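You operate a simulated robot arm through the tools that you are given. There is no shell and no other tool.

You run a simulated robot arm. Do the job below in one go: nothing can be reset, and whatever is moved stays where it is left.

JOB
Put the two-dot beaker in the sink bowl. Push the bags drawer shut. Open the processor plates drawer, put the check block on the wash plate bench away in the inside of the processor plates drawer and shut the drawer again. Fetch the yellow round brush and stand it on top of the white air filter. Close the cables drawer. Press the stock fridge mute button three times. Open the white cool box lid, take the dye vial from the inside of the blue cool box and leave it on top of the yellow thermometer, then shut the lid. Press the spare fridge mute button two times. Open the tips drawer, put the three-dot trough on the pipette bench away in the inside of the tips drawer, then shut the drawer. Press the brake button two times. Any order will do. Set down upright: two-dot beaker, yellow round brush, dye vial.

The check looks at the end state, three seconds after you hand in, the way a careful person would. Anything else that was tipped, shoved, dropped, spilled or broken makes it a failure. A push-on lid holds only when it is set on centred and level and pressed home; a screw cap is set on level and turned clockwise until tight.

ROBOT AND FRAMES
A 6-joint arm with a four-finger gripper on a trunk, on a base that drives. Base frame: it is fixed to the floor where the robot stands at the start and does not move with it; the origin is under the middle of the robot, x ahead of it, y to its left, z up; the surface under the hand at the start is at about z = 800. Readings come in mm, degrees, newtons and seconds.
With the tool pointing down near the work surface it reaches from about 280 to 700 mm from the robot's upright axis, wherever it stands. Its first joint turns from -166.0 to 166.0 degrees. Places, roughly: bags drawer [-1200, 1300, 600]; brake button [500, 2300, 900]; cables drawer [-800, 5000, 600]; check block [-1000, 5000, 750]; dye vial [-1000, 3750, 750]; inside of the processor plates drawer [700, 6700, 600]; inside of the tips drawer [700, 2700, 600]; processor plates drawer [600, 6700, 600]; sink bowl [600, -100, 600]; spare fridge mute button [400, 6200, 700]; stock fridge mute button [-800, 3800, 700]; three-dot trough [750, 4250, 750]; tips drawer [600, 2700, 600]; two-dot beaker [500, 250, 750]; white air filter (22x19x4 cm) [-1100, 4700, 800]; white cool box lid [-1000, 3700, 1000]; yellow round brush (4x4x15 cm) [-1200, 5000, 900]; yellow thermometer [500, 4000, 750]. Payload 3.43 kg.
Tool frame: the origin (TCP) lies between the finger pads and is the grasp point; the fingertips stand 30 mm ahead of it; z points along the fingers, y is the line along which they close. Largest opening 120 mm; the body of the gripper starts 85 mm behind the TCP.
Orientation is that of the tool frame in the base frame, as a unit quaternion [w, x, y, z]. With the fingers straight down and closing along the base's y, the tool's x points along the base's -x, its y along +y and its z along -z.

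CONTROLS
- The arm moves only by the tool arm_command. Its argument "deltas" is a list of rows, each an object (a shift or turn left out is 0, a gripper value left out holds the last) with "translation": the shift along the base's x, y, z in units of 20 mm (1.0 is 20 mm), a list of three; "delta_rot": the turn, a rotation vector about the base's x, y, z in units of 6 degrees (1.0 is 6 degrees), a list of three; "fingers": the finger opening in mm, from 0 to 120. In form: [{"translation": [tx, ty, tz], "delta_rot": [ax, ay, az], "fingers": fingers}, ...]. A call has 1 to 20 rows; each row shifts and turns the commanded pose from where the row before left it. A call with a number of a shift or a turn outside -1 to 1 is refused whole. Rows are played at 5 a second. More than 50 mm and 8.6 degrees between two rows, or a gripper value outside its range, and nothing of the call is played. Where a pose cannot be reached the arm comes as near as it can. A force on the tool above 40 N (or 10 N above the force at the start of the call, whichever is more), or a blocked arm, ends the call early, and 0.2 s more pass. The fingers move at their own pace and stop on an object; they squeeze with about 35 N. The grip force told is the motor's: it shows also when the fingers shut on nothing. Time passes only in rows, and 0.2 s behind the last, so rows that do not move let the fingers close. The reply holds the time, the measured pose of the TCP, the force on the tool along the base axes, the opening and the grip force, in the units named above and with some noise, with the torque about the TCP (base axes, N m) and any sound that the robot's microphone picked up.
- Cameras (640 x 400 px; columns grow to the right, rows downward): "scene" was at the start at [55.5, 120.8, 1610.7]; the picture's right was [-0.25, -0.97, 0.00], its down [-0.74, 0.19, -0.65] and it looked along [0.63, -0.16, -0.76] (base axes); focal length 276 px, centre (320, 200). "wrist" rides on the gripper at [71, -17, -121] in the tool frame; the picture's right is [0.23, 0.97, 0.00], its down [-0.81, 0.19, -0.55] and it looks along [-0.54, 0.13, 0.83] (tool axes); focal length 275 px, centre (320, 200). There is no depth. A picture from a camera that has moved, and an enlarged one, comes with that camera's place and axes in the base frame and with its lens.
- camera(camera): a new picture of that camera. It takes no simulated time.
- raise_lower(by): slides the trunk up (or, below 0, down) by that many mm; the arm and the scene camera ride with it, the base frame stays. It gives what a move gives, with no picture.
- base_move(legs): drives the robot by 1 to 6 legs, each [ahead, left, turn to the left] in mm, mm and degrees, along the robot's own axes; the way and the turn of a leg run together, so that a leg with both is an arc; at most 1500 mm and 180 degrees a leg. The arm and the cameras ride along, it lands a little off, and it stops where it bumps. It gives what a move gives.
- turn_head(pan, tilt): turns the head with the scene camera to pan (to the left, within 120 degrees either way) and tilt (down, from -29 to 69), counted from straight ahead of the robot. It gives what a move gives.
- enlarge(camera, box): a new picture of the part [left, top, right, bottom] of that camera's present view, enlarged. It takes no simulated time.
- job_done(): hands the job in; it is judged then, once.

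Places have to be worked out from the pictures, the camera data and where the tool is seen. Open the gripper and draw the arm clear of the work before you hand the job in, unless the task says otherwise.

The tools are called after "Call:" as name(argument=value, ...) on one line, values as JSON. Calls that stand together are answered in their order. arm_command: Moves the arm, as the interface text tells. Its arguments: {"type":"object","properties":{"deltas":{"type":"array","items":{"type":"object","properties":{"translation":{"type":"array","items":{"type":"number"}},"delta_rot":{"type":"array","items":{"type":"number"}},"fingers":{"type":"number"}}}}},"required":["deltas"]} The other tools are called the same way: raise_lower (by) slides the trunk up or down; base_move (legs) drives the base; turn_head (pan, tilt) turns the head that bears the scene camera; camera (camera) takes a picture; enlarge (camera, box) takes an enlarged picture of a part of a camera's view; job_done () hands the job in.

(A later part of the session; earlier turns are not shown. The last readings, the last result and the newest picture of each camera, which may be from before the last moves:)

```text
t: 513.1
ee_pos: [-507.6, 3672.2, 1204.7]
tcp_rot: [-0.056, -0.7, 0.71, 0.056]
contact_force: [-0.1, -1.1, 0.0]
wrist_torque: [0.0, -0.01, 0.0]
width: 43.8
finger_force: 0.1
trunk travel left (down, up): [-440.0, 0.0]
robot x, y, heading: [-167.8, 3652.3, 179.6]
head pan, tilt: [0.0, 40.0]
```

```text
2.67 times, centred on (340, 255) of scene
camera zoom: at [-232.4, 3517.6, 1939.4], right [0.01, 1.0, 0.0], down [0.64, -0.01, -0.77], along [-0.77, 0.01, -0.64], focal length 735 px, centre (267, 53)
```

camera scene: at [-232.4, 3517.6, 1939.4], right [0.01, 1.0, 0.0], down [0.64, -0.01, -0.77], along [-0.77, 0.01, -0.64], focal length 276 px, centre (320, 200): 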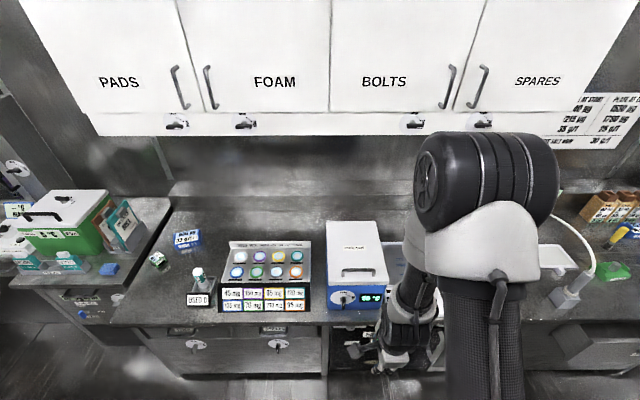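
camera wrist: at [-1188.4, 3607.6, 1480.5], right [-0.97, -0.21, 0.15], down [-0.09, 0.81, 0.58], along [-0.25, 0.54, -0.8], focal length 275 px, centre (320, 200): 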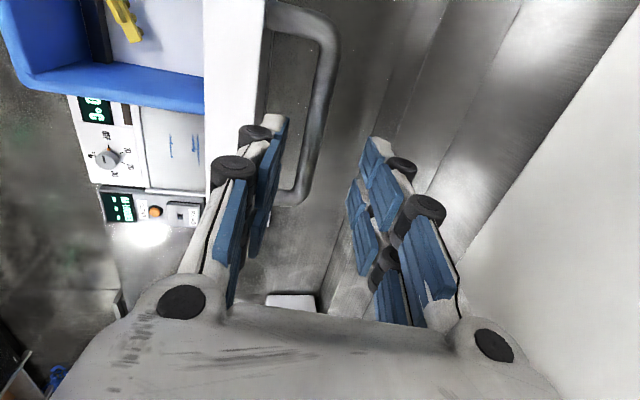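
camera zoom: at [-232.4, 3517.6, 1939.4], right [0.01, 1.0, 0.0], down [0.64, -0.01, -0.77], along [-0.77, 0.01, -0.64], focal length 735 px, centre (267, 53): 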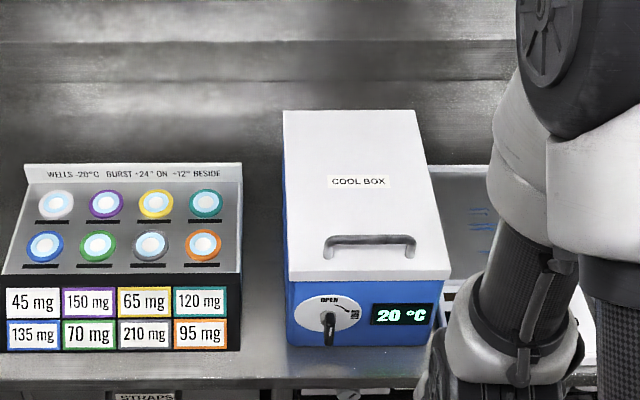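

The lid is shut flush. I unroll the tool, lower the trunk, and drive on to y≈4850 for the cables drawer, brush and check block.

Call:
arm_command(deltas=[{"translation": [-0.3, 0, 0], "delta_rot": [0.08, -0.076, 0.99]}, {"translation": [-0.3, 0, 0], "delta_rot": [0.08, -0.076, 0.99]}, {"translation": [-0.3, 0, 0], "delta_rot": [0.08, -0.076, 0.99]}, {"translation": [-0.3, 0, 0], "delta_rot": [0.08, -0.076, 0.99]}, {"translation": [-0.3, 0, 0], "delta_rot": [0.08, -0.076, 0.99]}, {"translation": [-0.3, 0, 0], "delta_rot": [0.08, -0.076, 0.99]}, {"translation": [-0.3, 0, 0], "delta_rot": [0.08, -0.076, 0.99]}, {"translation": [-0.3, 0, 0], "delta_rot": [0.08, -0.076, 0.99]}, {"translation": [-0.3, 0, 0], "delta_rot": [0.08, -0.076, 0.99]}, {"translation": [-0.3, 0, 0], "delta_rot": [0.08, -0.076, 0.99]}, {"translation": [-0.3, 0, 0], "delta_rot": [0.08, -0.076, 0.99]}, {"translation": [-0.3, 0, 0], "delta_rot": [0.08, -0.076, 0.99]}, {"translation": [-0.3, 0, 0], "delta_rot": [0.08, -0.076, 0.99]}, {"translation": [-0.3, 0, 0], "delta_rot": [0.08, -0.076, 0.99]}, {"translation": [-0.3, 0, 0], "delta_rot": [0.08, -0.076, 0.99]}, {"delta_rot": [0.01, -0.01, 0.15]}, {}])

Call:
raise_lower(by=-215)

Call:
base_move(legs=[[0, -1200, 0.4]])

Call:
turn_head(pan=0, tilt=40)

Call:
camera(camera="scene")

```text
t: 516.7
ee_pos: [-557.2, 3624.6, 1174.8]
tcp_rot: [0.017, 0.999, -0.04, -0.019]
contact_force: [-0.4, -0.6, -0.3]
wrist_torque: [0.02, -0.01, -0.05]
width: 44.1
finger_force: 0.0
out of reach, approached as far as the arm can: row 7, 9, 10, 11, 12, 13, 14, 15, 16
trunk travel left (down, up): [-440.0, 0.0]
robot x, y, heading: [-164.8, 3655.4, 179.6]
head pan, tilt: [0.0, 40.0]
```

```text
t: 519.0
ee_pos: [-557.8, 3625.4, 959.2]
tcp_rot: [0.018, 0.999, -0.04, -0.019]
contact_force: [0.0, 1.2, 1.4]
wrist_torque: [0.0, 0.0, -0.02]
width: 43.9
finger_force: 0.0
trunk travel left (down, up): [-225.0, 215.0]
robot x, y, heading: [-169.3, 3656.9, 179.5]
head pan, tilt: [0.0, 40.0]
```

```text
t: 525.1
ee_pos: [-543.1, 4828.3, 960.4]
tcp_rot: [0.018, 0.999, -0.043, -0.018]
contact_force: [0.6, -0.7, 0.8]
wrist_torque: [0.01, 0.0, 0.01]
width: 43.8
finger_force: 0.1
trunk travel left (down, up): [-225.0, 215.0]
robot x, y, heading: [-152.4, 4856.0, 179.0]
head pan, tilt: [0.0, 40.0]
```

```text
t: 525.7
ee_pos: [-543.2, 4828.9, 959.0]
tcp_rot: [0.018, 0.999, -0.044, -0.019]
contact_force: [0.1, 0.0, -0.1]
wrist_torque: [-0.03, 0.0, 0.0]
width: 44.3
finger_force: 0.1
trunk travel left (down, up): [-225.0, 215.0]
robot x, y, heading: [-154.7, 4858.8, 179.0]
head pan, tilt: [0.0, 40.0]
```

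```text
taken
camera scene: at [-219.6, 4719.0, 1724.4], right [0.02, 1.0, 0.0], down [0.64, -0.01, -0.77], along [-0.77, 0.01, -0.64], focal length 276 px, centre (320, 200)
```

scene: 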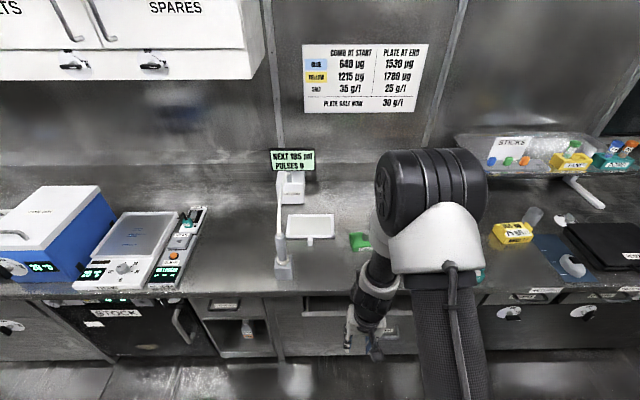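

The unroll ran into a limit at small radius. I extend back out and correct the residual orientation.

Call:
arm_command(deltas=[{"translation": [-1, 0.4, 0]}, {"translation": [-1, 0.4, 0]}, {"translation": [-1, 0.4, 0]}, {"translation": [-1, 0.4, 0]}, {"translation": [-1, 0.4, 0]}, {"translation": [-1, 0.4, 0]}, {"translation": [-1, 0.3, 0]}, {"delta_rot": [0.34, -0.36, 0.84]}, {}])

Call:
camera(camera="scene")

```text
t: 527.7
ee_pos: [-631.6, 4819.8, 931.2]
tcp_rot: [0.034, 0.998, -0.045, -0.025]
contact_force: [-0.4, 0.5, 0.1]
wrist_torque: [-0.02, -0.04, -0.03]
width: 44.0
finger_force: 0.0
out of reach, approached as far as the arm can: row 2, 3, 4, 5, 6, 7, 8
trunk travel left (down, up): [-225.0, 215.0]
robot x, y, heading: [-155.0, 4857.1, 179.0]
head pan, tilt: [0.0, 40.0]
```

```text
taken
camera scene: at [-219.8, 4719.0, 1724.4], right [0.02, 1.0, 0.0], down [0.64, -0.01, -0.77], along [-0.77, 0.01, -0.64], focal length 276 px, centre (320, 200)
```

scene: 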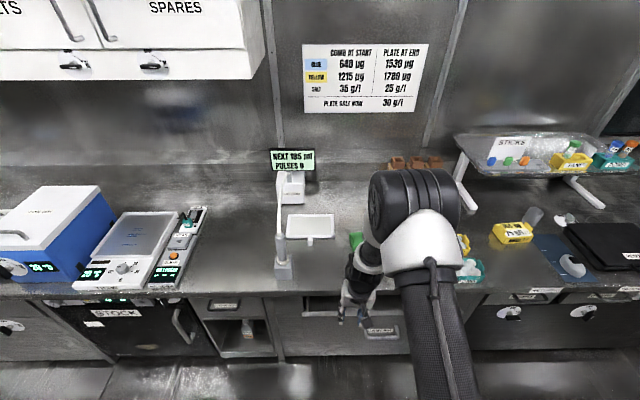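

It is on the bad wrist branch again. I use the remedy: go to horizontal, square it in line with the robot, and pitch down anew.

Call:
base_move(legs=[[-110, 0, 0]])

Call:
arm_command(deltas=[{"translation": [-0.1, 0, -0.1], "delta_rot": [0, 1, 0]}, {"translation": [-0.1, 0, -0.1], "delta_rot": [0, 1, 0]}, {"translation": [-0.1, 0, -0.1], "delta_rot": [0, 1, 0]}, {"translation": [-0.1, 0, -0.1], "delta_rot": [0, 1, 0]}, {"translation": [-0.1, 0, -0.1], "delta_rot": [0, 1, 0]}, {"translation": [-0.1, 0, -0.1], "delta_rot": [0, 1, 0]}, {"translation": [-0.1, 0, -0.1], "delta_rot": [0, 1, 0]}, {"translation": [-0.1, 0, -0.1], "delta_rot": [0, 1, 0]}, {"translation": [-0.1, 0, -0.1], "delta_rot": [0, 1, 0]}, {"translation": [-0.1, 0, -0.1], "delta_rot": [0, 1, 0]}, {"translation": [-0.1, 0, -0.1], "delta_rot": [0, 1, 0]}, {"translation": [-0.1, 0, -0.1], "delta_rot": [0, 1, 0]}, {"translation": [-0.1, 0, -0.1], "delta_rot": [0, 1, 0]}, {"translation": [-0.1, 0, -0.1], "delta_rot": [0, 1, 0]}, {}])

```text
t: 528.9
ee_pos: [-519.1, 4818.4, 930.7]
tcp_rot: [0.034, 0.998, -0.044, -0.025]
contact_force: [0.5, 0.7, 0.0]
wrist_torque: [0.03, 0.07, 0.0]
width: 44.2
finger_force: 0.1
trunk travel left (down, up): [-225.0, 215.0]
robot x, y, heading: [-35.2, 4857.7, 178.8]
head pan, tilt: [0.0, 40.0]
```

```text
t: 532.1
ee_pos: [-530.0, 4787.5, 906.3]
tcp_rot: [0.098, 0.819, 0.012, -0.565]
contact_force: [0.3, -0.2, 0.5]
wrist_torque: [-0.01, -0.01, -0.03]
width: 43.9
finger_force: 0.1
out of reach, approached as far as the arm can: row 2, 3, 4, 5
trunk travel left (down, up): [-225.0, 215.0]
robot x, y, heading: [-42.8, 4855.7, 179.0]
head pan, tilt: [0.0, 40.0]
```

Call:
arm_command(deltas=[{"translation": [-0.3, 0.94, -0.12], "delta_rot": [0.29, 0.87, -0.375]}, {"translation": [-0.3, 0.94, -0.12], "delta_rot": [0.29, 0.87, -0.375]}, {"translation": [-0.3, 0.94, -0.12], "delta_rot": [0.29, 0.87, -0.375]}, {"translation": [-0.3, 0.94, -0.12], "delta_rot": [0.29, 0.87, -0.375]}, {"translation": [-0.3, 0.94, -0.12]}, {}])

```text
t: 533.5
ee_pos: [-559.3, 4881.9, 893.4]
tcp_rot: [0.0, 0.707, 0.0, -0.707]
contact_force: [0.3, 0.1, -0.5]
wrist_torque: [0.02, 0.01, 0.02]
width: 43.8
finger_force: 0.0
trunk travel left (down, up): [-225.0, 215.0]
robot x, y, heading: [-40.7, 4859.1, 179.3]
head pan, tilt: [0.0, 40.0]
```

Exactly horizontal now. Since the cables drawer needs a horizontal push, I look for it first.

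Call:
turn_head(pan=-10, tilt=45)

Call:
camera(camera="scene")

Call:
enlarge(camera="scene", box=[160, 180, 480, 340])

```text
t: 534.2
ee_pos: [-559.3, 4881.5, 894.1]
tcp_rot: [0.0, -0.706, -0.001, 0.708]
contact_force: [-0.6, -0.1, -0.9]
wrist_torque: [-0.02, 0.0, 0.0]
width: 44.0
finger_force: 0.1
trunk travel left (down, up): [-225.0, 215.0]
robot x, y, heading: [-42.1, 4854.8, 179.1]
head pan, tilt: [-10.0, 45.0]
```

```text
taken
camera scene: at [-102.4, 4731.2, 1717.2], right [0.19, 0.98, 0.0], down [0.69, -0.13, -0.71], along [-0.69, 0.13, -0.71], focal length 276 px, centre (320, 200)
```

scene: 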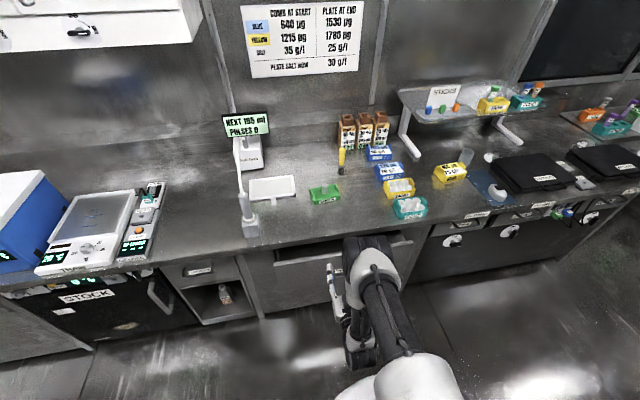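

```text
2.00 times, centred on (320, 260) of scene
camera zoom: at [-102.4, 4731.2, 1717.2], right [0.19, 0.98, 0.0], down [0.69, -0.13, -0.71], along [-0.69, 0.13, -0.71], focal length 551 px, centre (320, 80)
```

zoom: 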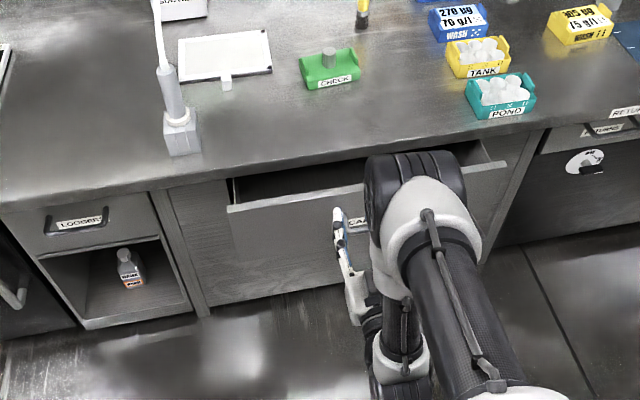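

The CABLES drawer stands open. I zoom in for its front, handle and any catch.

Call:
enlarge(camera="scene", box=[260, 220, 430, 320])

Call:
camera(camera="wrist")

```text
3.76 times, centred on (345, 270) of scene
camera zoom: at [-102.4, 4731.2, 1717.2], right [0.19, 0.98, 0.0], down [0.69, -0.13, -0.71], along [-0.69, 0.13, -0.71], focal length 1037 px, centre (226, -64)
```

zoom: 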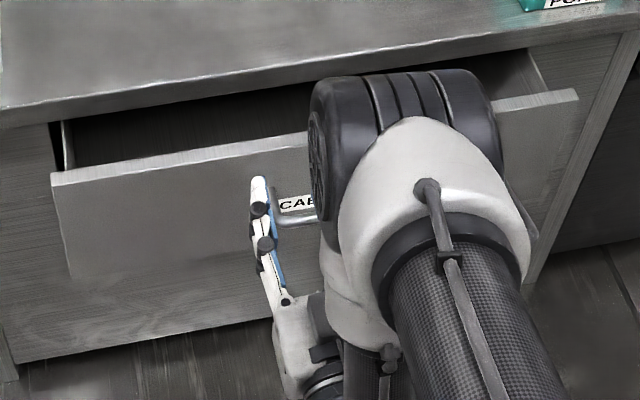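

```text
taken
camera wrist: at [-439.1, 4899.4, 822.5], right [0.0, -0.97, -0.23], down [0.55, -0.19, 0.81], along [-0.83, -0.13, 0.54], focal length 275 px, centre (320, 200)
```

wrist: 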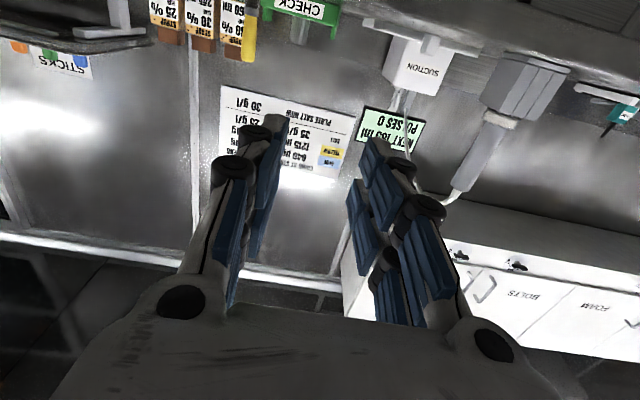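

Call:
raise_lower(by=-200)

Call:
camera(camera="wrist")

Call:
camera(camera="scene")

```text
t: 536.4
ee_pos: [-561.0, 4880.9, 693.3]
tcp_rot: [0.0, -0.706, 0.0, 0.708]
contact_force: [-0.1, 0.1, -0.4]
wrist_torque: [0.0, 0.01, -0.02]
width: 43.9
finger_force: 0.1
trunk travel left (down, up): [-25.0, 415.0]
robot x, y, heading: [-42.9, 4858.6, 179.2]
head pan, tilt: [-10.0, 45.0]
```

```text
taken
camera wrist: at [-439.1, 4899.4, 622.6], right [0.0, -0.97, -0.23], down [0.55, -0.19, 0.81], along [-0.83, -0.13, 0.54], focal length 275 px, centre (320, 200)
```

wrist: 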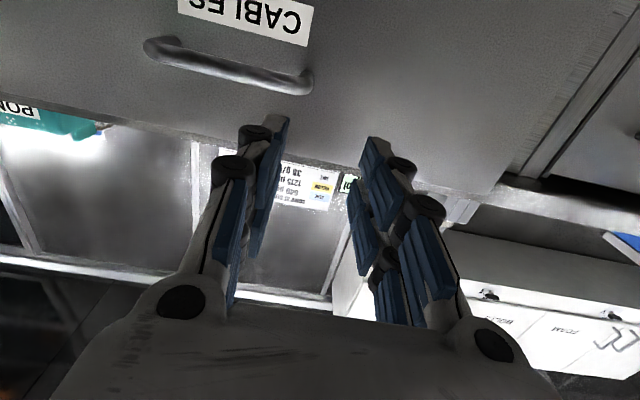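

```text
taken
camera scene: at [-102.3, 4731.3, 1517.3], right [0.19, 0.98, 0.0], down [0.69, -0.13, -0.71], along [-0.69, 0.13, -0.71], focal length 276 px, centre (320, 200)
```

scene: 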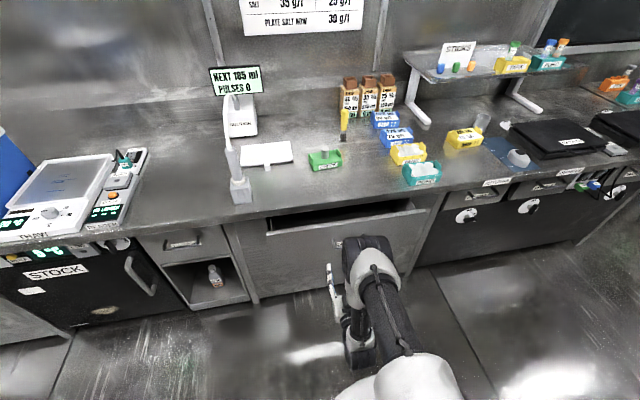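

No catch knob is visible beside the handle. I shift toward the drawer's centre line, close the fingers and lower to push below the handle.

Call:
base_move(legs=[[0, -65, 0.8]])

Call:
raise_lower(by=-20)

Call:
arm_command(deltas=[{"translation": [-0.8, 0, -0.9], "fingers": 0}, {"translation": [-0.8, 0, -0.9]}, {"translation": [-0.8, 0, -0.9]}, {"translation": [0, 0, -0.3]}, {}])

Call:
camera(camera="wrist")

Call:
enlarge(camera="scene", box=[240, 180, 460, 310])

```text
t: 537.4
ee_pos: [-559.9, 4940.0, 692.4]
tcp_rot: [-0.004, -0.706, -0.004, 0.708]
contact_force: [0.2, -0.1, 0.4]
wrist_torque: [0.02, -0.04, 0.04]
width: 44.1
finger_force: 0.1
trunk travel left (down, up): [-25.0, 415.0]
robot x, y, heading: [-39.9, 4924.3, 179.7]
head pan, tilt: [-10.0, 45.0]
```

```text
t: 538.0
ee_pos: [-559.5, 4939.0, 673.9]
tcp_rot: [-0.004, -0.707, -0.004, 0.707]
contact_force: [-0.2, 0.0, 0.1]
wrist_torque: [0.03, -0.01, 0.04]
width: 43.9
finger_force: 0.0
trunk travel left (down, up): [-5.0, 435.0]
robot x, y, heading: [-40.4, 4922.7, 180.1]
head pan, tilt: [-10.0, 45.0]
```

```text
t: 539.2
ee_pos: [-609.0, 4941.2, 613.2]
tcp_rot: [-0.005, -0.707, -0.005, 0.707]
contact_force: [-0.7, 0.0, 0.0]
wrist_torque: [0.0, 0.0, -0.02]
width: 0.0
finger_force: 33.1
trunk travel left (down, up): [-5.0, 435.0]
robot x, y, heading: [-38.7, 4920.5, 179.8]
head pan, tilt: [-10.0, 45.0]
```

```text
taken
camera wrist: at [-488.5, 4960.1, 542.8], right [0.01, -0.97, -0.23], down [0.56, -0.19, 0.81], along [-0.83, -0.14, 0.54], focal length 275 px, centre (320, 200)
```

wrist: 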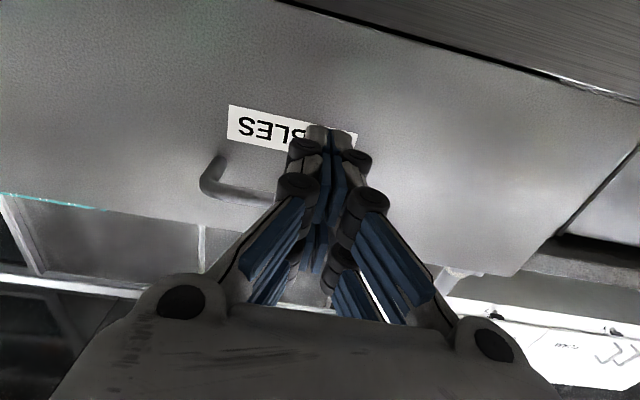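

```text
2.91 times, centred on (350, 245) of scene
camera zoom: at [-100.3, 4794.7, 1497.2], right [0.18, 0.98, 0.0], down [0.7, -0.13, -0.71], along [-0.7, 0.13, -0.71], focal length 802 px, centre (233, 69)
```

zoom: 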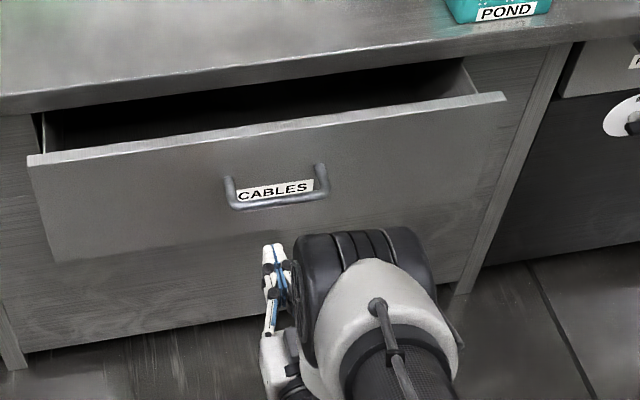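

No catch on this drawer. I drive forward in stages to push it shut.

Call:
base_move(legs=[[150, 0, 0]])

Call:
enlarge(camera="scene", box=[200, 150, 460, 310])

Call:
base_move(legs=[[40, 0, 0]])

Call:
enlarge(camera="scene", box=[200, 150, 460, 310])

```text
t: 540.6
ee_pos: [-761.1, 4942.5, 613.8]
tcp_rot: [-0.004, -0.707, -0.004, 0.707]
contact_force: [-0.6, 0.1, -0.3]
wrist_torque: [-0.02, -0.02, 0.0]
width: 0.0
finger_force: 33.7
trunk travel left (down, up): [-5.0, 435.0]
robot x, y, heading: [-193.7, 4921.8, 180.0]
head pan, tilt: [-10.0, 45.0]
```

```text
2.46 times, centred on (330, 230) of scene
camera zoom: at [-253.1, 4795.4, 1497.2], right [0.18, 0.98, 0.0], down [0.7, -0.13, -0.71], along [-0.7, 0.13, -0.71], focal length 678 px, centre (295, 126)
```

zoom: 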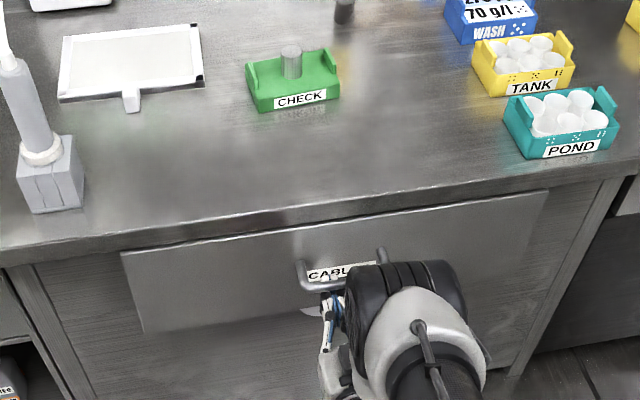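

```text
t: 541.5
ee_pos: [-800.0, 4942.7, 613.4]
tcp_rot: [-0.003, -0.706, -0.004, 0.708]
contact_force: [0.4, 0.0, 0.1]
wrist_torque: [-0.02, 0.0, 0.01]
width: 0.0
finger_force: 33.5
trunk travel left (down, up): [-5.0, 435.0]
robot x, y, heading: [-234.5, 4922.7, 179.3]
head pan, tilt: [-10.0, 45.0]
```

```text
2.46 times, centred on (330, 230) of scene
camera zoom: at [-292.2, 4795.7, 1497.2], right [0.18, 0.98, 0.0], down [0.7, -0.13, -0.71], along [-0.7, 0.13, -0.71], focal length 678 px, centre (295, 126)
```

zoom: 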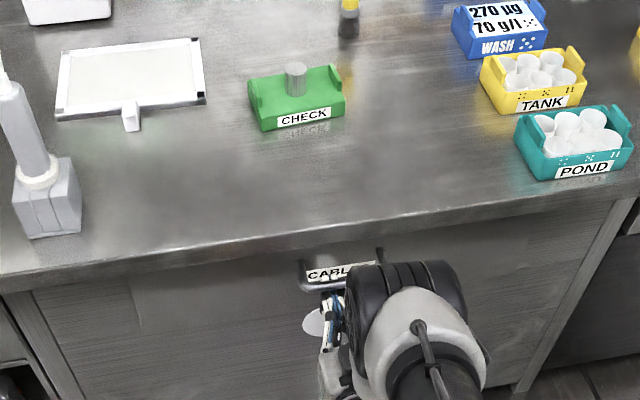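

Call:
base_move(legs=[[15, 0, 0]])

Call:
base_move(legs=[[10, 0, 0]])

Call:
enlarge(camera="scene", box=[200, 180, 460, 330])

```text
t: 542.3
ee_pos: [-816.1, 4943.8, 614.7]
tcp_rot: [-0.003, -0.707, -0.003, 0.707]
contact_force: [0.5, -0.4, -0.3]
wrist_torque: [0.01, 0.03, -0.01]
width: 0.3
finger_force: 33.2
trunk travel left (down, up): [-5.0, 435.0]
robot x, y, heading: [-245.9, 4923.8, 179.4]
head pan, tilt: [-10.0, 45.0]
```

```text
t: 543.1
ee_pos: [-816.5, 4943.7, 612.4]
tcp_rot: [0.003, 0.708, 0.002, -0.706]
contact_force: [4.1, 0.5, 2.2]
wrist_torque: [0.01, 0.13, -0.05]
width: 0.0
finger_force: 32.8
trunk travel left (down, up): [-5.0, 435.0]
robot x, y, heading: [-251.3, 4920.4, 179.5]
head pan, tilt: [-10.0, 45.0]
stopped in leg 1: the force on the tool passed its limit at 52 N (the readings are from after the stop); the commanded pose is now the measured one
```

```text
2.46 times, centred on (330, 255) of scene
camera zoom: at [-313.0, 4795.9, 1497.2], right [0.18, 0.98, 0.0], down [0.7, -0.13, -0.71], along [-0.7, 0.13, -0.71], focal length 678 px, centre (295, 65)
```

zoom: 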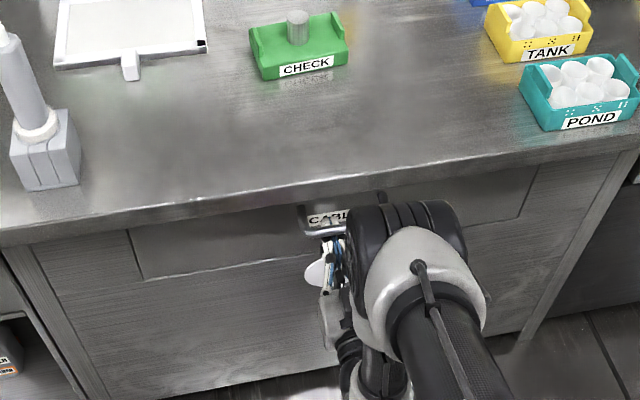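

Call:
enlarge(camera="scene", box=[210, 225, 340, 305])

Call:
enlarge(camera="scene", box=[370, 200, 470, 280])

```text
4.92 times, centred on (275, 265) of scene
camera zoom: at [-313.0, 4795.9, 1497.2], right [0.18, 0.98, 0.0], down [0.7, -0.13, -0.71], along [-0.7, 0.13, -0.71], focal length 1356 px, centre (542, -120)
```

zoom: 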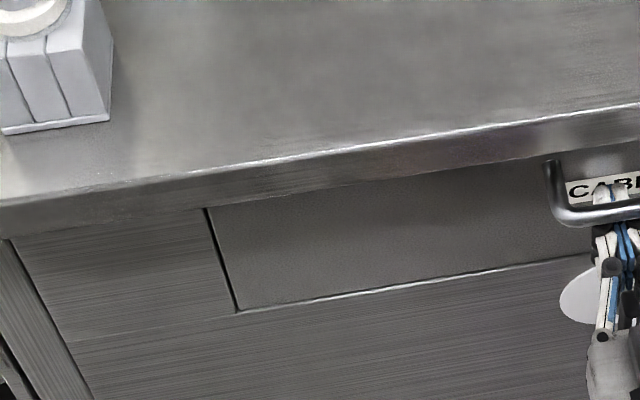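

```text
5.00 times, centred on (420, 240) of scene
camera zoom: at [-313.0, 4795.9, 1497.2], right [0.18, 0.98, 0.0], down [0.7, -0.13, -0.71], along [-0.7, 0.13, -0.71], focal length 1378 px, centre (-180, 0)
```

zoom: 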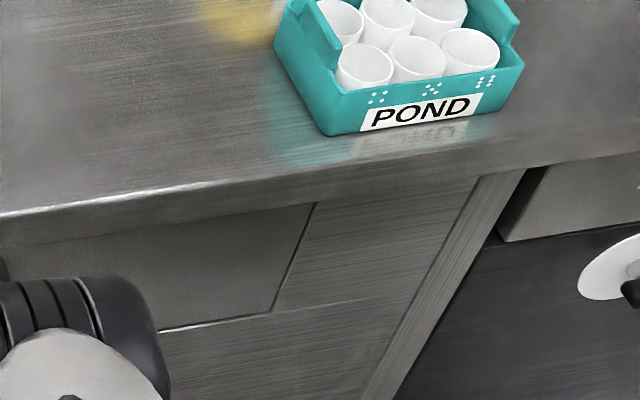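

CABLES is flush shut. I back off and return to tool-down in line.

Call:
base_move(legs=[[-170, 0, 0]])

Call:
raise_lower(by=120)

Call:
arm_command(deltas=[{"translation": [0.5, 0, 1]}, {"translation": [0.5, 0, 1]}, {"translation": [0.5, 0, 1]}, {"translation": [0.3, 0, 0]}, {"delta_rot": [0, -1, 0]}, {"delta_rot": [0, -1, 0]}, {"delta_rot": [0, -1, 0]}, {"delta_rot": [0, -1, 0]}, {"delta_rot": [0, -1, 0]}, {"delta_rot": [0, -1, 0]}, {"delta_rot": [0, -1, 0]}, {"delta_rot": [0, -1, 0]}, {"delta_rot": [0, -1, 0]}, {"delta_rot": [0, -1, 0]}, {"delta_rot": [0, -1, 0]}, {"translation": [0, 0, 0.5], "delta_rot": [0, -1, 0]}, {"translation": [0, 0, 1], "delta_rot": [0, -1, 0]}, {"translation": [0, 0, 1], "delta_rot": [0, -1, 0]}, {"translation": [0, 0, 1], "delta_rot": [0, -1, 0]}, {}])

Call:
turn_head(pan=10, tilt=42)

Call:
camera(camera="scene")

```text
t: 544.5
ee_pos: [-653.5, 4941.7, 611.9]
tcp_rot: [0.004, 0.709, 0.003, -0.706]
contact_force: [-0.8, -0.7, 0.4]
wrist_torque: [-0.02, 0.01, 0.03]
width: 0.0
finger_force: 33.3
trunk travel left (down, up): [-5.0, 435.0]
robot x, y, heading: [-88.5, 4924.6, 179.6]
head pan, tilt: [-10.0, 45.0]
```

```text
t: 546.0
ee_pos: [-652.4, 4941.0, 731.3]
tcp_rot: [0.005, 0.708, 0.004, -0.706]
contact_force: [-0.4, -0.4, -0.1]
wrist_torque: [0.02, -0.02, -0.07]
width: 0.0
finger_force: 33.0
trunk travel left (down, up): [-125.0, 315.0]
robot x, y, heading: [-88.9, 4919.8, 179.4]
head pan, tilt: [-10.0, 45.0]
```

```text
t: 550.2
ee_pos: [-618.4, 4946.5, 851.6]
tcp_rot: [-0.004, 1.0, 0.0, -0.026]
contact_force: [0.2, 0.4, -0.3]
wrist_torque: [0.01, -0.01, 0.04]
width: 0.0
finger_force: 33.5
out of reach, approached as far as the arm can: row 17
trunk travel left (down, up): [-125.0, 315.0]
robot x, y, heading: [-88.9, 4920.6, 179.6]
head pan, tilt: [-10.0, 45.0]
```

```text
t: 551.1
ee_pos: [-618.8, 4945.3, 852.4]
tcp_rot: [-0.003, 1.0, 0.0, -0.026]
contact_force: [-0.2, -1.2, -0.3]
wrist_torque: [0.01, 0.03, -0.05]
width: 0.0
finger_force: 33.6
trunk travel left (down, up): [-125.0, 315.0]
robot x, y, heading: [-88.9, 4920.6, 179.9]
head pan, tilt: [10.0, 42.0]
```

```text
taken
camera scene: at [-151.3, 4766.3, 1621.5], right [-0.17, 0.99, 0.0], down [0.66, 0.11, -0.74], along [-0.73, -0.13, -0.67], focal length 276 px, centre (320, 200)
```

scene: 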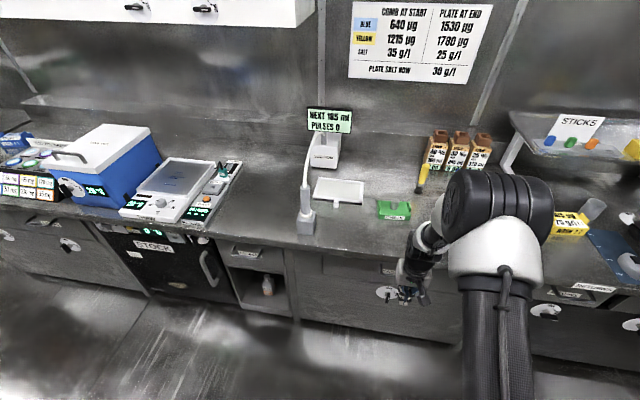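

I spot a white disc below the CABLES handle; I zoom to see whether it is a catch.

Call:
arm_command(deltas=[{"translation": [0.5, 0, 0.5], "delta_rot": [0, -0.5, 0]}, {"translation": [0.5, 0, 0.5]}, {}])

Call:
turn_head(pan=12, tilt=48)

Call:
camera(camera="scene")

Call:
enlarge(camera="scene", box=[330, 220, 450, 310])

```text
t: 551.9
ee_pos: [-597.6, 4946.5, 871.4]
tcp_rot: [-0.005, 1.0, 0.001, 0.0]
contact_force: [-0.6, -0.8, 0.3]
wrist_torque: [-0.04, -0.02, 0.0]
width: 0.0
finger_force: 33.5
trunk travel left (down, up): [-125.0, 315.0]
robot x, y, heading: [-89.5, 4919.3, 179.6]
head pan, tilt: [10.0, 42.0]
```

```text
t: 552.5
ee_pos: [-597.6, 4948.0, 871.7]
tcp_rot: [-0.003, 1.0, 0.0, -0.001]
contact_force: [1.0, 0.0, -0.4]
wrist_torque: [0.0, -0.03, 0.02]
width: 0.0
finger_force: 33.4
trunk travel left (down, up): [-125.0, 315.0]
robot x, y, heading: [-91.4, 4922.1, 179.6]
head pan, tilt: [12.0, 48.0]
```

```text
taken
camera scene: at [-146.0, 4764.3, 1613.0], right [-0.2, 0.98, 0.0], down [0.73, 0.15, -0.67], along [-0.66, -0.14, -0.74], focal length 276 px, centre (320, 200)
```

scene: 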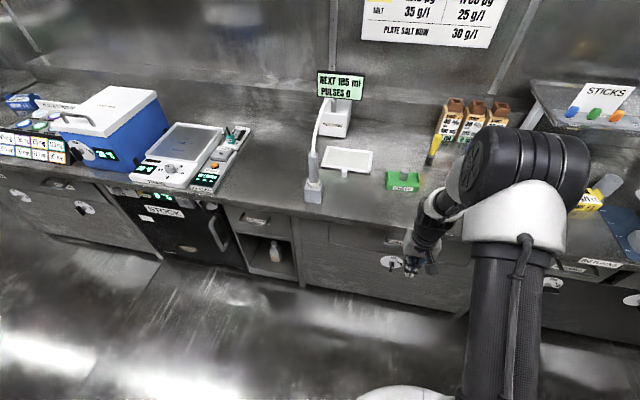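

```text
4.44 times, centred on (390, 265) of scene
camera zoom: at [-146.0, 4764.3, 1613.0], right [-0.2, 0.98, 0.0], down [0.73, 0.15, -0.67], along [-0.66, -0.14, -0.74], focal length 1224 px, centre (9, -89)
```

zoom: 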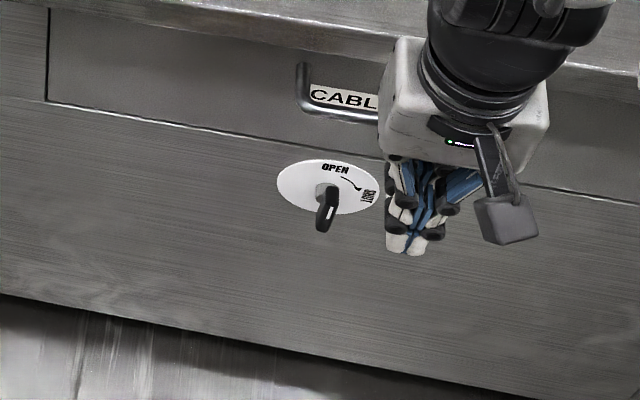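

That catch belongs to the lower panel and is at OPEN; the drawer itself is shut. Now the brush and the air filter: I zoom in.

Call:
enlarge(camera="scene", box=[300, 90, 460, 210])

Call:
camera(camera="wrist")

```text
3.33 times, centred on (380, 150) of scene
camera zoom: at [-146.0, 4764.3, 1613.0], right [-0.2, 0.98, 0.0], down [0.73, 0.15, -0.67], along [-0.66, -0.14, -0.74], focal length 918 px, centre (120, 367)
```

zoom: 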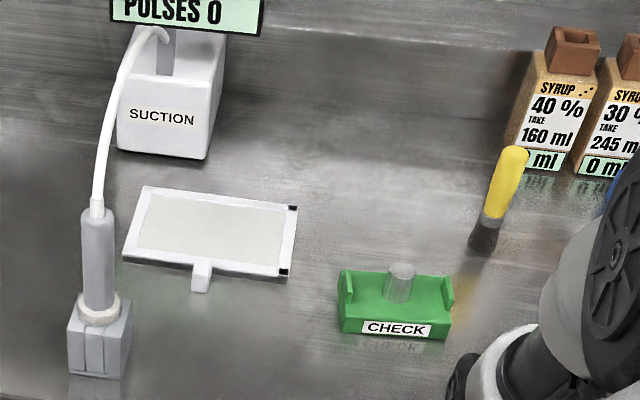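

```text
taken
camera wrist: at [-525.9, 4964.0, 992.8], right [0.23, -0.97, -0.01], down [-0.81, -0.2, 0.55], along [-0.54, -0.12, -0.83], focal length 275 px, centre (320, 200)
```

wrist: 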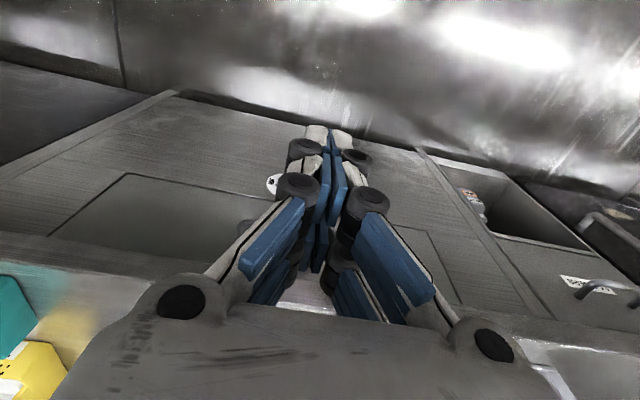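

Brush: upright at about (-1186, 5046), 150 mm tall. Filter: flat white panel around x -1175..-1025, y 4583..4794. I raise the trunk and drive in to reach the brush.

Call:
raise_lower(by=170)

Call:
base_move(legs=[[0, -95, 0.3], [400, 0, 0]])

Call:
camera(camera="wrist")

Call:
turn_head(pan=0, tilt=45)

Call:
camera(camera="scene")

```text
t: 554.5
ee_pos: [-598.4, 4947.4, 1041.4]
tcp_rot: [-0.003, 1.0, 0.0, -0.001]
contact_force: [-0.3, 0.3, 0.6]
wrist_torque: [-0.02, 0.01, 0.0]
width: 0.1
finger_force: 33.5
trunk travel left (down, up): [-295.0, 145.0]
robot x, y, heading: [-92.9, 4918.7, 179.7]
head pan, tilt: [12.0, 48.0]
```

```text
t: 557.7
ee_pos: [-993.2, 5037.7, 1040.9]
tcp_rot: [-0.003, 1.0, 0.005, 0.0]
contact_force: [-0.6, 0.8, -0.4]
wrist_torque: [0.0, -0.03, 0.0]
width: 0.0
finger_force: 33.4
trunk travel left (down, up): [-295.0, 145.0]
robot x, y, heading: [-480.4, 5011.5, -179.8]
head pan, tilt: [12.0, 48.0]
```

```text
taken
camera wrist: at [-921.9, 5055.7, 1162.7], right [0.24, -0.97, -0.01], down [-0.81, -0.2, 0.55], along [-0.54, -0.13, -0.83], focal length 275 px, centre (320, 200)
```

wrist: 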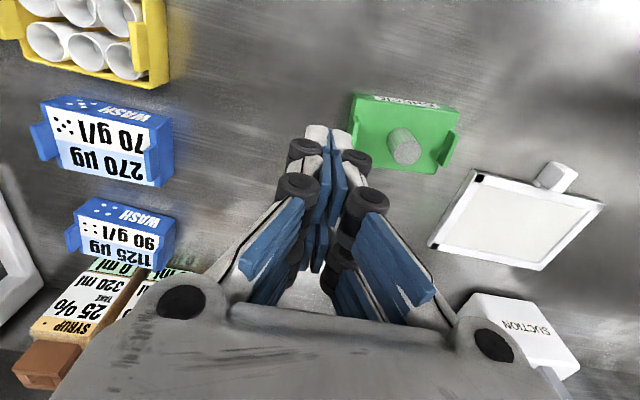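

```text
t: 558.4
ee_pos: [-992.3, 5037.6, 1041.6]
tcp_rot: [-0.004, 1.0, 0.005, 0.0]
contact_force: [0.5, 1.0, 0.1]
wrist_torque: [-0.01, 0.03, -0.01]
width: 0.0
finger_force: 33.3
trunk travel left (down, up): [-295.0, 145.0]
robot x, y, heading: [-480.7, 5018.0, -179.8]
head pan, tilt: [0.0, 45.0]
```

```text
taken
camera scene: at [-543.9, 4875.6, 1787.2], right [0.0, 1.0, 0.0], down [0.71, 0.0, -0.71], along [-0.71, 0.0, -0.71], focal length 276 px, centre (320, 200)
```

scene: 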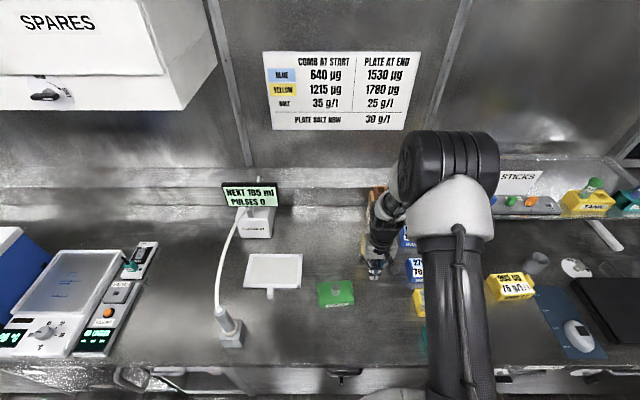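

Call:
arm_command(deltas=[{"translation": [-1, 0, 0.3], "fingers": 70}, {"translation": [-1, 0, 0.3]}, {"translation": [-1, 0.1, 0.3]}, {"translation": [-1, 0.1, 0.3]}, {"translation": [-1, 0.1, 0.3]}, {"translation": [-1, 0, 0]}, {"translation": [-0.5, 0, 0]}, {}])

Call:
camera(camera="wrist")

```text
t: 560.2
ee_pos: [-1123.5, 5041.8, 1070.8]
tcp_rot: [-0.003, 1.0, 0.005, 0.0]
contact_force: [0.1, 0.8, -0.1]
wrist_torque: [-0.03, 0.03, 0.01]
width: 69.9
finger_force: 0.2
trunk travel left (down, up): [-295.0, 145.0]
robot x, y, heading: [-481.7, 5018.2, -179.8]
head pan, tilt: [0.0, 45.0]
```

```text
taken
camera wrist: at [-1052.0, 5059.6, 1191.9], right [0.24, -0.97, -0.01], down [-0.81, -0.2, 0.55], along [-0.54, -0.13, -0.83], focal length 275 px, centre (320, 200)
```

wrist: 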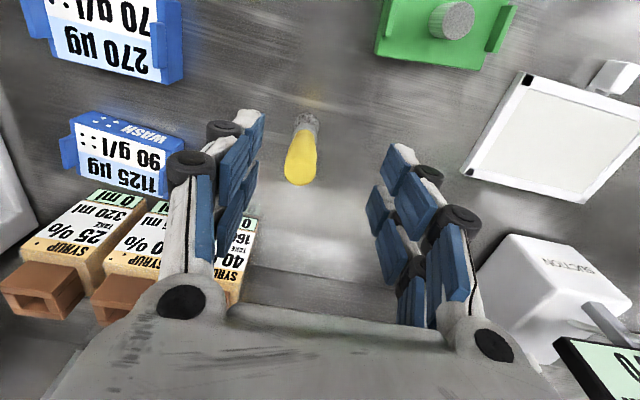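

The brush is at about (-1178, 5050). I move the base in 45 mm more, centre over it and descend to grip the yellow handle.

Call:
base_move(legs=[[45, 0, 0]])

Call:
arm_command(deltas=[{"translation": [-0.5, 0.4, 0]}, {"translation": [0, 0, -0.8]}, {"translation": [0, 0, -0.8]}, {}])

Call:
camera(camera="wrist")

```text
t: 561.1
ee_pos: [-1167.3, 5041.5, 1070.1]
tcp_rot: [-0.004, 1.0, 0.005, 0.0]
contact_force: [-1.2, 0.6, -0.8]
wrist_torque: [-0.01, -0.07, -0.01]
width: 70.1
finger_force: 0.1
trunk travel left (down, up): [-295.0, 145.0]
robot x, y, heading: [-526.6, 5014.0, -179.8]
head pan, tilt: [0.0, 45.0]
```

```text
t: 562.1
ee_pos: [-1174.5, 5049.4, 1038.3]
tcp_rot: [-0.004, 1.0, 0.004, 0.0]
contact_force: [0.3, -0.7, 0.1]
wrist_torque: [-0.03, 0.01, 0.0]
width: 69.9
finger_force: 0.1
trunk travel left (down, up): [-295.0, 145.0]
robot x, y, heading: [-526.3, 5015.6, -179.6]
head pan, tilt: [0.0, 45.0]
```

```text
taken
camera wrist: at [-1103.1, 5067.5, 1159.6], right [0.24, -0.97, -0.01], down [-0.81, -0.2, 0.55], along [-0.54, -0.13, -0.83], focal length 275 px, centre (320, 200)
```

wrist: 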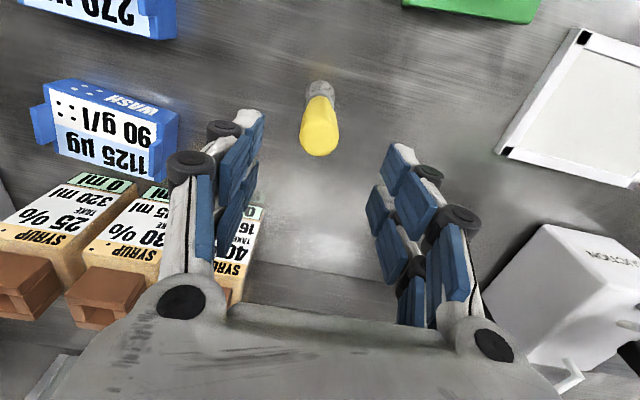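

Well aligned. I lower the trunk 146 mm and grip the handle.

Call:
raise_lower(by=-100)

Call:
raise_lower(by=-46)

Call:
camera(camera="wrist")

Call:
arm_command(deltas=[{"fingers": 8}, {}, {}, {}, {}])

```text
t: 563.4
ee_pos: [-1174.8, 5049.9, 937.4]
tcp_rot: [-0.004, 1.0, 0.005, 0.0]
contact_force: [0.5, 0.2, -0.3]
wrist_torque: [0.0, 0.01, 0.03]
width: 69.9
finger_force: 0.1
trunk travel left (down, up): [-195.0, 245.0]
robot x, y, heading: [-523.5, 5015.7, -179.6]
head pan, tilt: [0.0, 45.0]
```

```text
t: 564.3
ee_pos: [-1175.6, 5048.9, 891.7]
tcp_rot: [-0.004, 1.0, 0.005, 0.0]
contact_force: [0.2, 0.3, 0.5]
wrist_torque: [-0.02, 0.01, -0.05]
width: 69.9
finger_force: 0.1
trunk travel left (down, up): [-149.0, 291.0]
robot x, y, heading: [-524.5, 5012.2, -179.8]
head pan, tilt: [0.0, 45.0]
```

```text
taken
camera wrist: at [-1103.2, 5067.5, 1013.9], right [0.24, -0.97, -0.01], down [-0.81, -0.2, 0.55], along [-0.54, -0.13, -0.83], focal length 275 px, centre (320, 200)
```

wrist: 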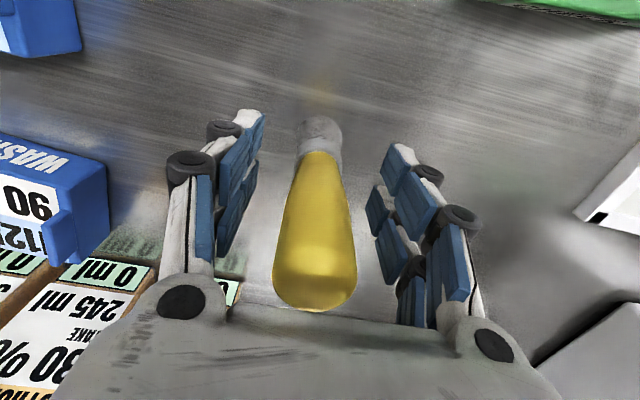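

```text
t: 565.5
ee_pos: [-1174.2, 5049.1, 892.3]
tcp_rot: [-0.004, 1.0, 0.004, -0.001]
contact_force: [0.7, -0.4, 0.2]
wrist_torque: [0.02, 0.02, -0.02]
width: 29.9
finger_force: 35.5
trunk travel left (down, up): [-149.0, 291.0]
robot x, y, heading: [-526.3, 5014.4, -179.6]
head pan, tilt: [0.0, 45.0]
```

Gripped at 30 mm. I lift by 130 mm and carry it sideways toward the filter (y≈4715) with the base.

Call:
raise_lower(by=140)

Call:
base_move(legs=[[0, 300, 0]])

Call:
camera(camera="wrist")

Call:
turn_head(pan=0, tilt=48)

Call:
camera(camera="scene")

```text
t: 567.2
ee_pos: [-1174.1, 5049.8, 1031.6]
tcp_rot: [-0.003, 1.0, 0.004, 0.0]
contact_force: [-0.5, -0.2, 0.2]
wrist_torque: [0.0, 0.0, -0.04]
width: 29.9
finger_force: 35.2
trunk travel left (down, up): [-289.0, 151.0]
robot x, y, heading: [-527.0, 5015.9, -179.9]
head pan, tilt: [0.0, 45.0]
```

```text
t: 569.2
ee_pos: [-1174.4, 4754.5, 1032.8]
tcp_rot: [-0.004, 1.0, 0.0, 0.0]
contact_force: [0.3, -0.3, -0.3]
wrist_torque: [0.06, -0.04, -0.01]
width: 29.8
finger_force: 34.5
trunk travel left (down, up): [-289.0, 151.0]
robot x, y, heading: [-524.6, 4718.3, 180.2]
head pan, tilt: [0.0, 45.0]
```

```text
taken
camera wrist: at [-1102.5, 4771.7, 1153.7], right [0.23, -0.97, -0.01], down [-0.81, -0.2, 0.55], along [-0.54, -0.12, -0.83], focal length 275 px, centre (320, 200)
```

wrist: 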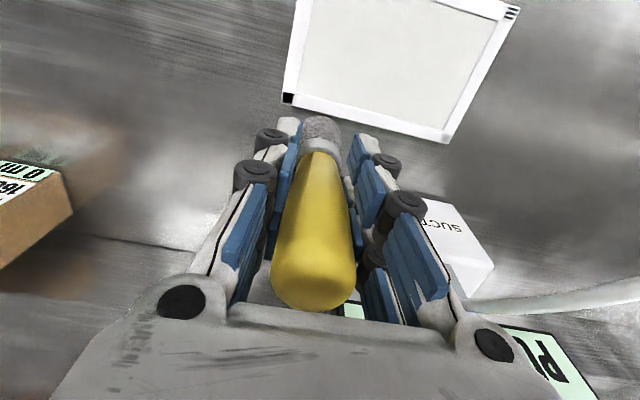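

```text
t: 569.9
ee_pos: [-1174.7, 4755.4, 1031.3]
tcp_rot: [-0.004, 1.0, 0.001, 0.001]
contact_force: [-0.3, -0.9, -0.7]
wrist_torque: [0.02, 0.0, 0.0]
width: 29.8
finger_force: 34.6
trunk travel left (down, up): [-289.0, 151.0]
robot x, y, heading: [-527.1, 4715.7, 179.7]
head pan, tilt: [0.0, 48.0]
```

```text
taken
camera scene: at [-584.8, 4577.2, 1777.0], right [0.0, 1.0, 0.0], down [0.74, 0.0, -0.67], along [-0.67, 0.0, -0.74], focal length 276 px, centre (320, 200)
```

scene: 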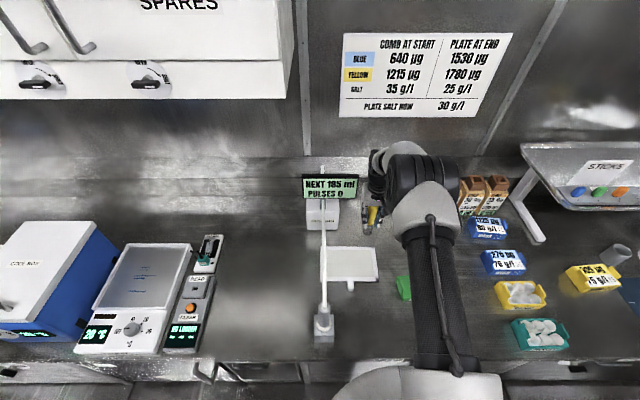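

Call:
enlarge(camera="scene", box=[300, 190, 400, 310])

```text
3.33 times, centred on (350, 250) of scene
camera zoom: at [-584.8, 4577.2, 1777.0], right [0.0, 1.0, 0.0], down [0.74, 0.0, -0.67], along [-0.67, 0.0, -0.74], focal length 918 px, centre (220, 33)
```

zoom: 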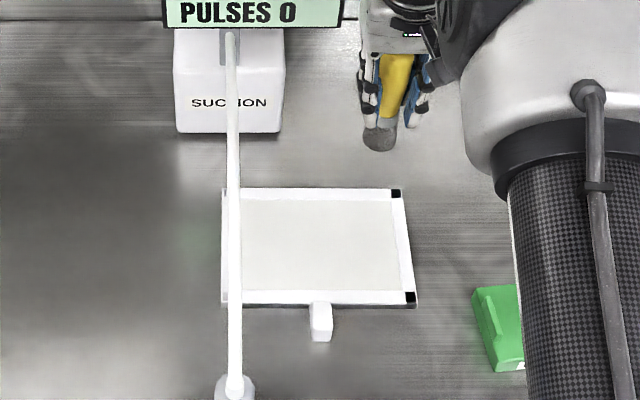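

The filter's top (z≈813) spans x -1196..-1052, y 4580..4797. I move over (-1120, 4722) and lower.

Call:
arm_command(deltas=[{"translation": [0.7, -0.4, 0]}, {"translation": [0.7, -0.45, 0]}, {"translation": [0.7, -0.45, 0]}, {"translation": [0.65, -0.4, 0]}, {}])

Call:
raise_lower(by=-90)

Call:
camera(camera="wrist")

Call:
enlarge(camera="scene", box=[300, 170, 420, 300])

```text
t: 571.1
ee_pos: [-1117.6, 4720.3, 1031.8]
tcp_rot: [-0.004, 1.0, 0.001, 0.0]
contact_force: [-0.2, 0.2, -0.3]
wrist_torque: [0.03, -0.02, 0.0]
width: 29.5
finger_force: 35.0
trunk travel left (down, up): [-289.0, 151.0]
robot x, y, heading: [-525.4, 4713.4, 179.9]
head pan, tilt: [0.0, 48.0]
```

```text
t: 572.3
ee_pos: [-1119.3, 4721.2, 942.1]
tcp_rot: [-0.003, 1.0, 0.001, 0.001]
contact_force: [-0.1, -0.2, -0.8]
wrist_torque: [0.03, 0.02, 0.0]
width: 29.8
finger_force: 34.7
trunk travel left (down, up): [-199.0, 241.0]
robot x, y, heading: [-526.9, 4714.7, 179.9]
head pan, tilt: [0.0, 48.0]
```

```text
taken
camera wrist: at [-1046.9, 4738.0, 1063.4], right [0.23, -0.97, -0.01], down [-0.81, -0.2, 0.55], along [-0.54, -0.12, -0.83], focal length 275 px, centre (320, 200)
```

wrist: 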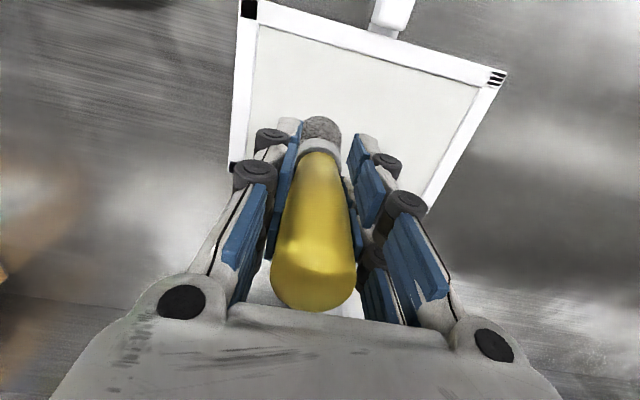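

```text
3.08 times, centred on (360, 235) of scene
camera zoom: at [-584.7, 4577.0, 1687.1], right [0.0, 1.0, 0.0], down [0.74, 0.0, -0.67], along [-0.67, 0.0, -0.74], focal length 848 px, centre (197, 92)
```

zoom: 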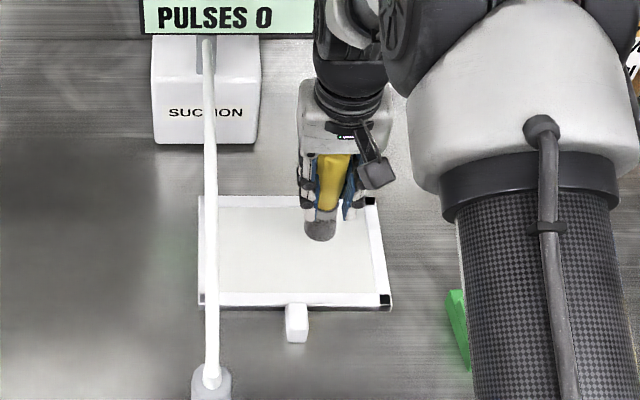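

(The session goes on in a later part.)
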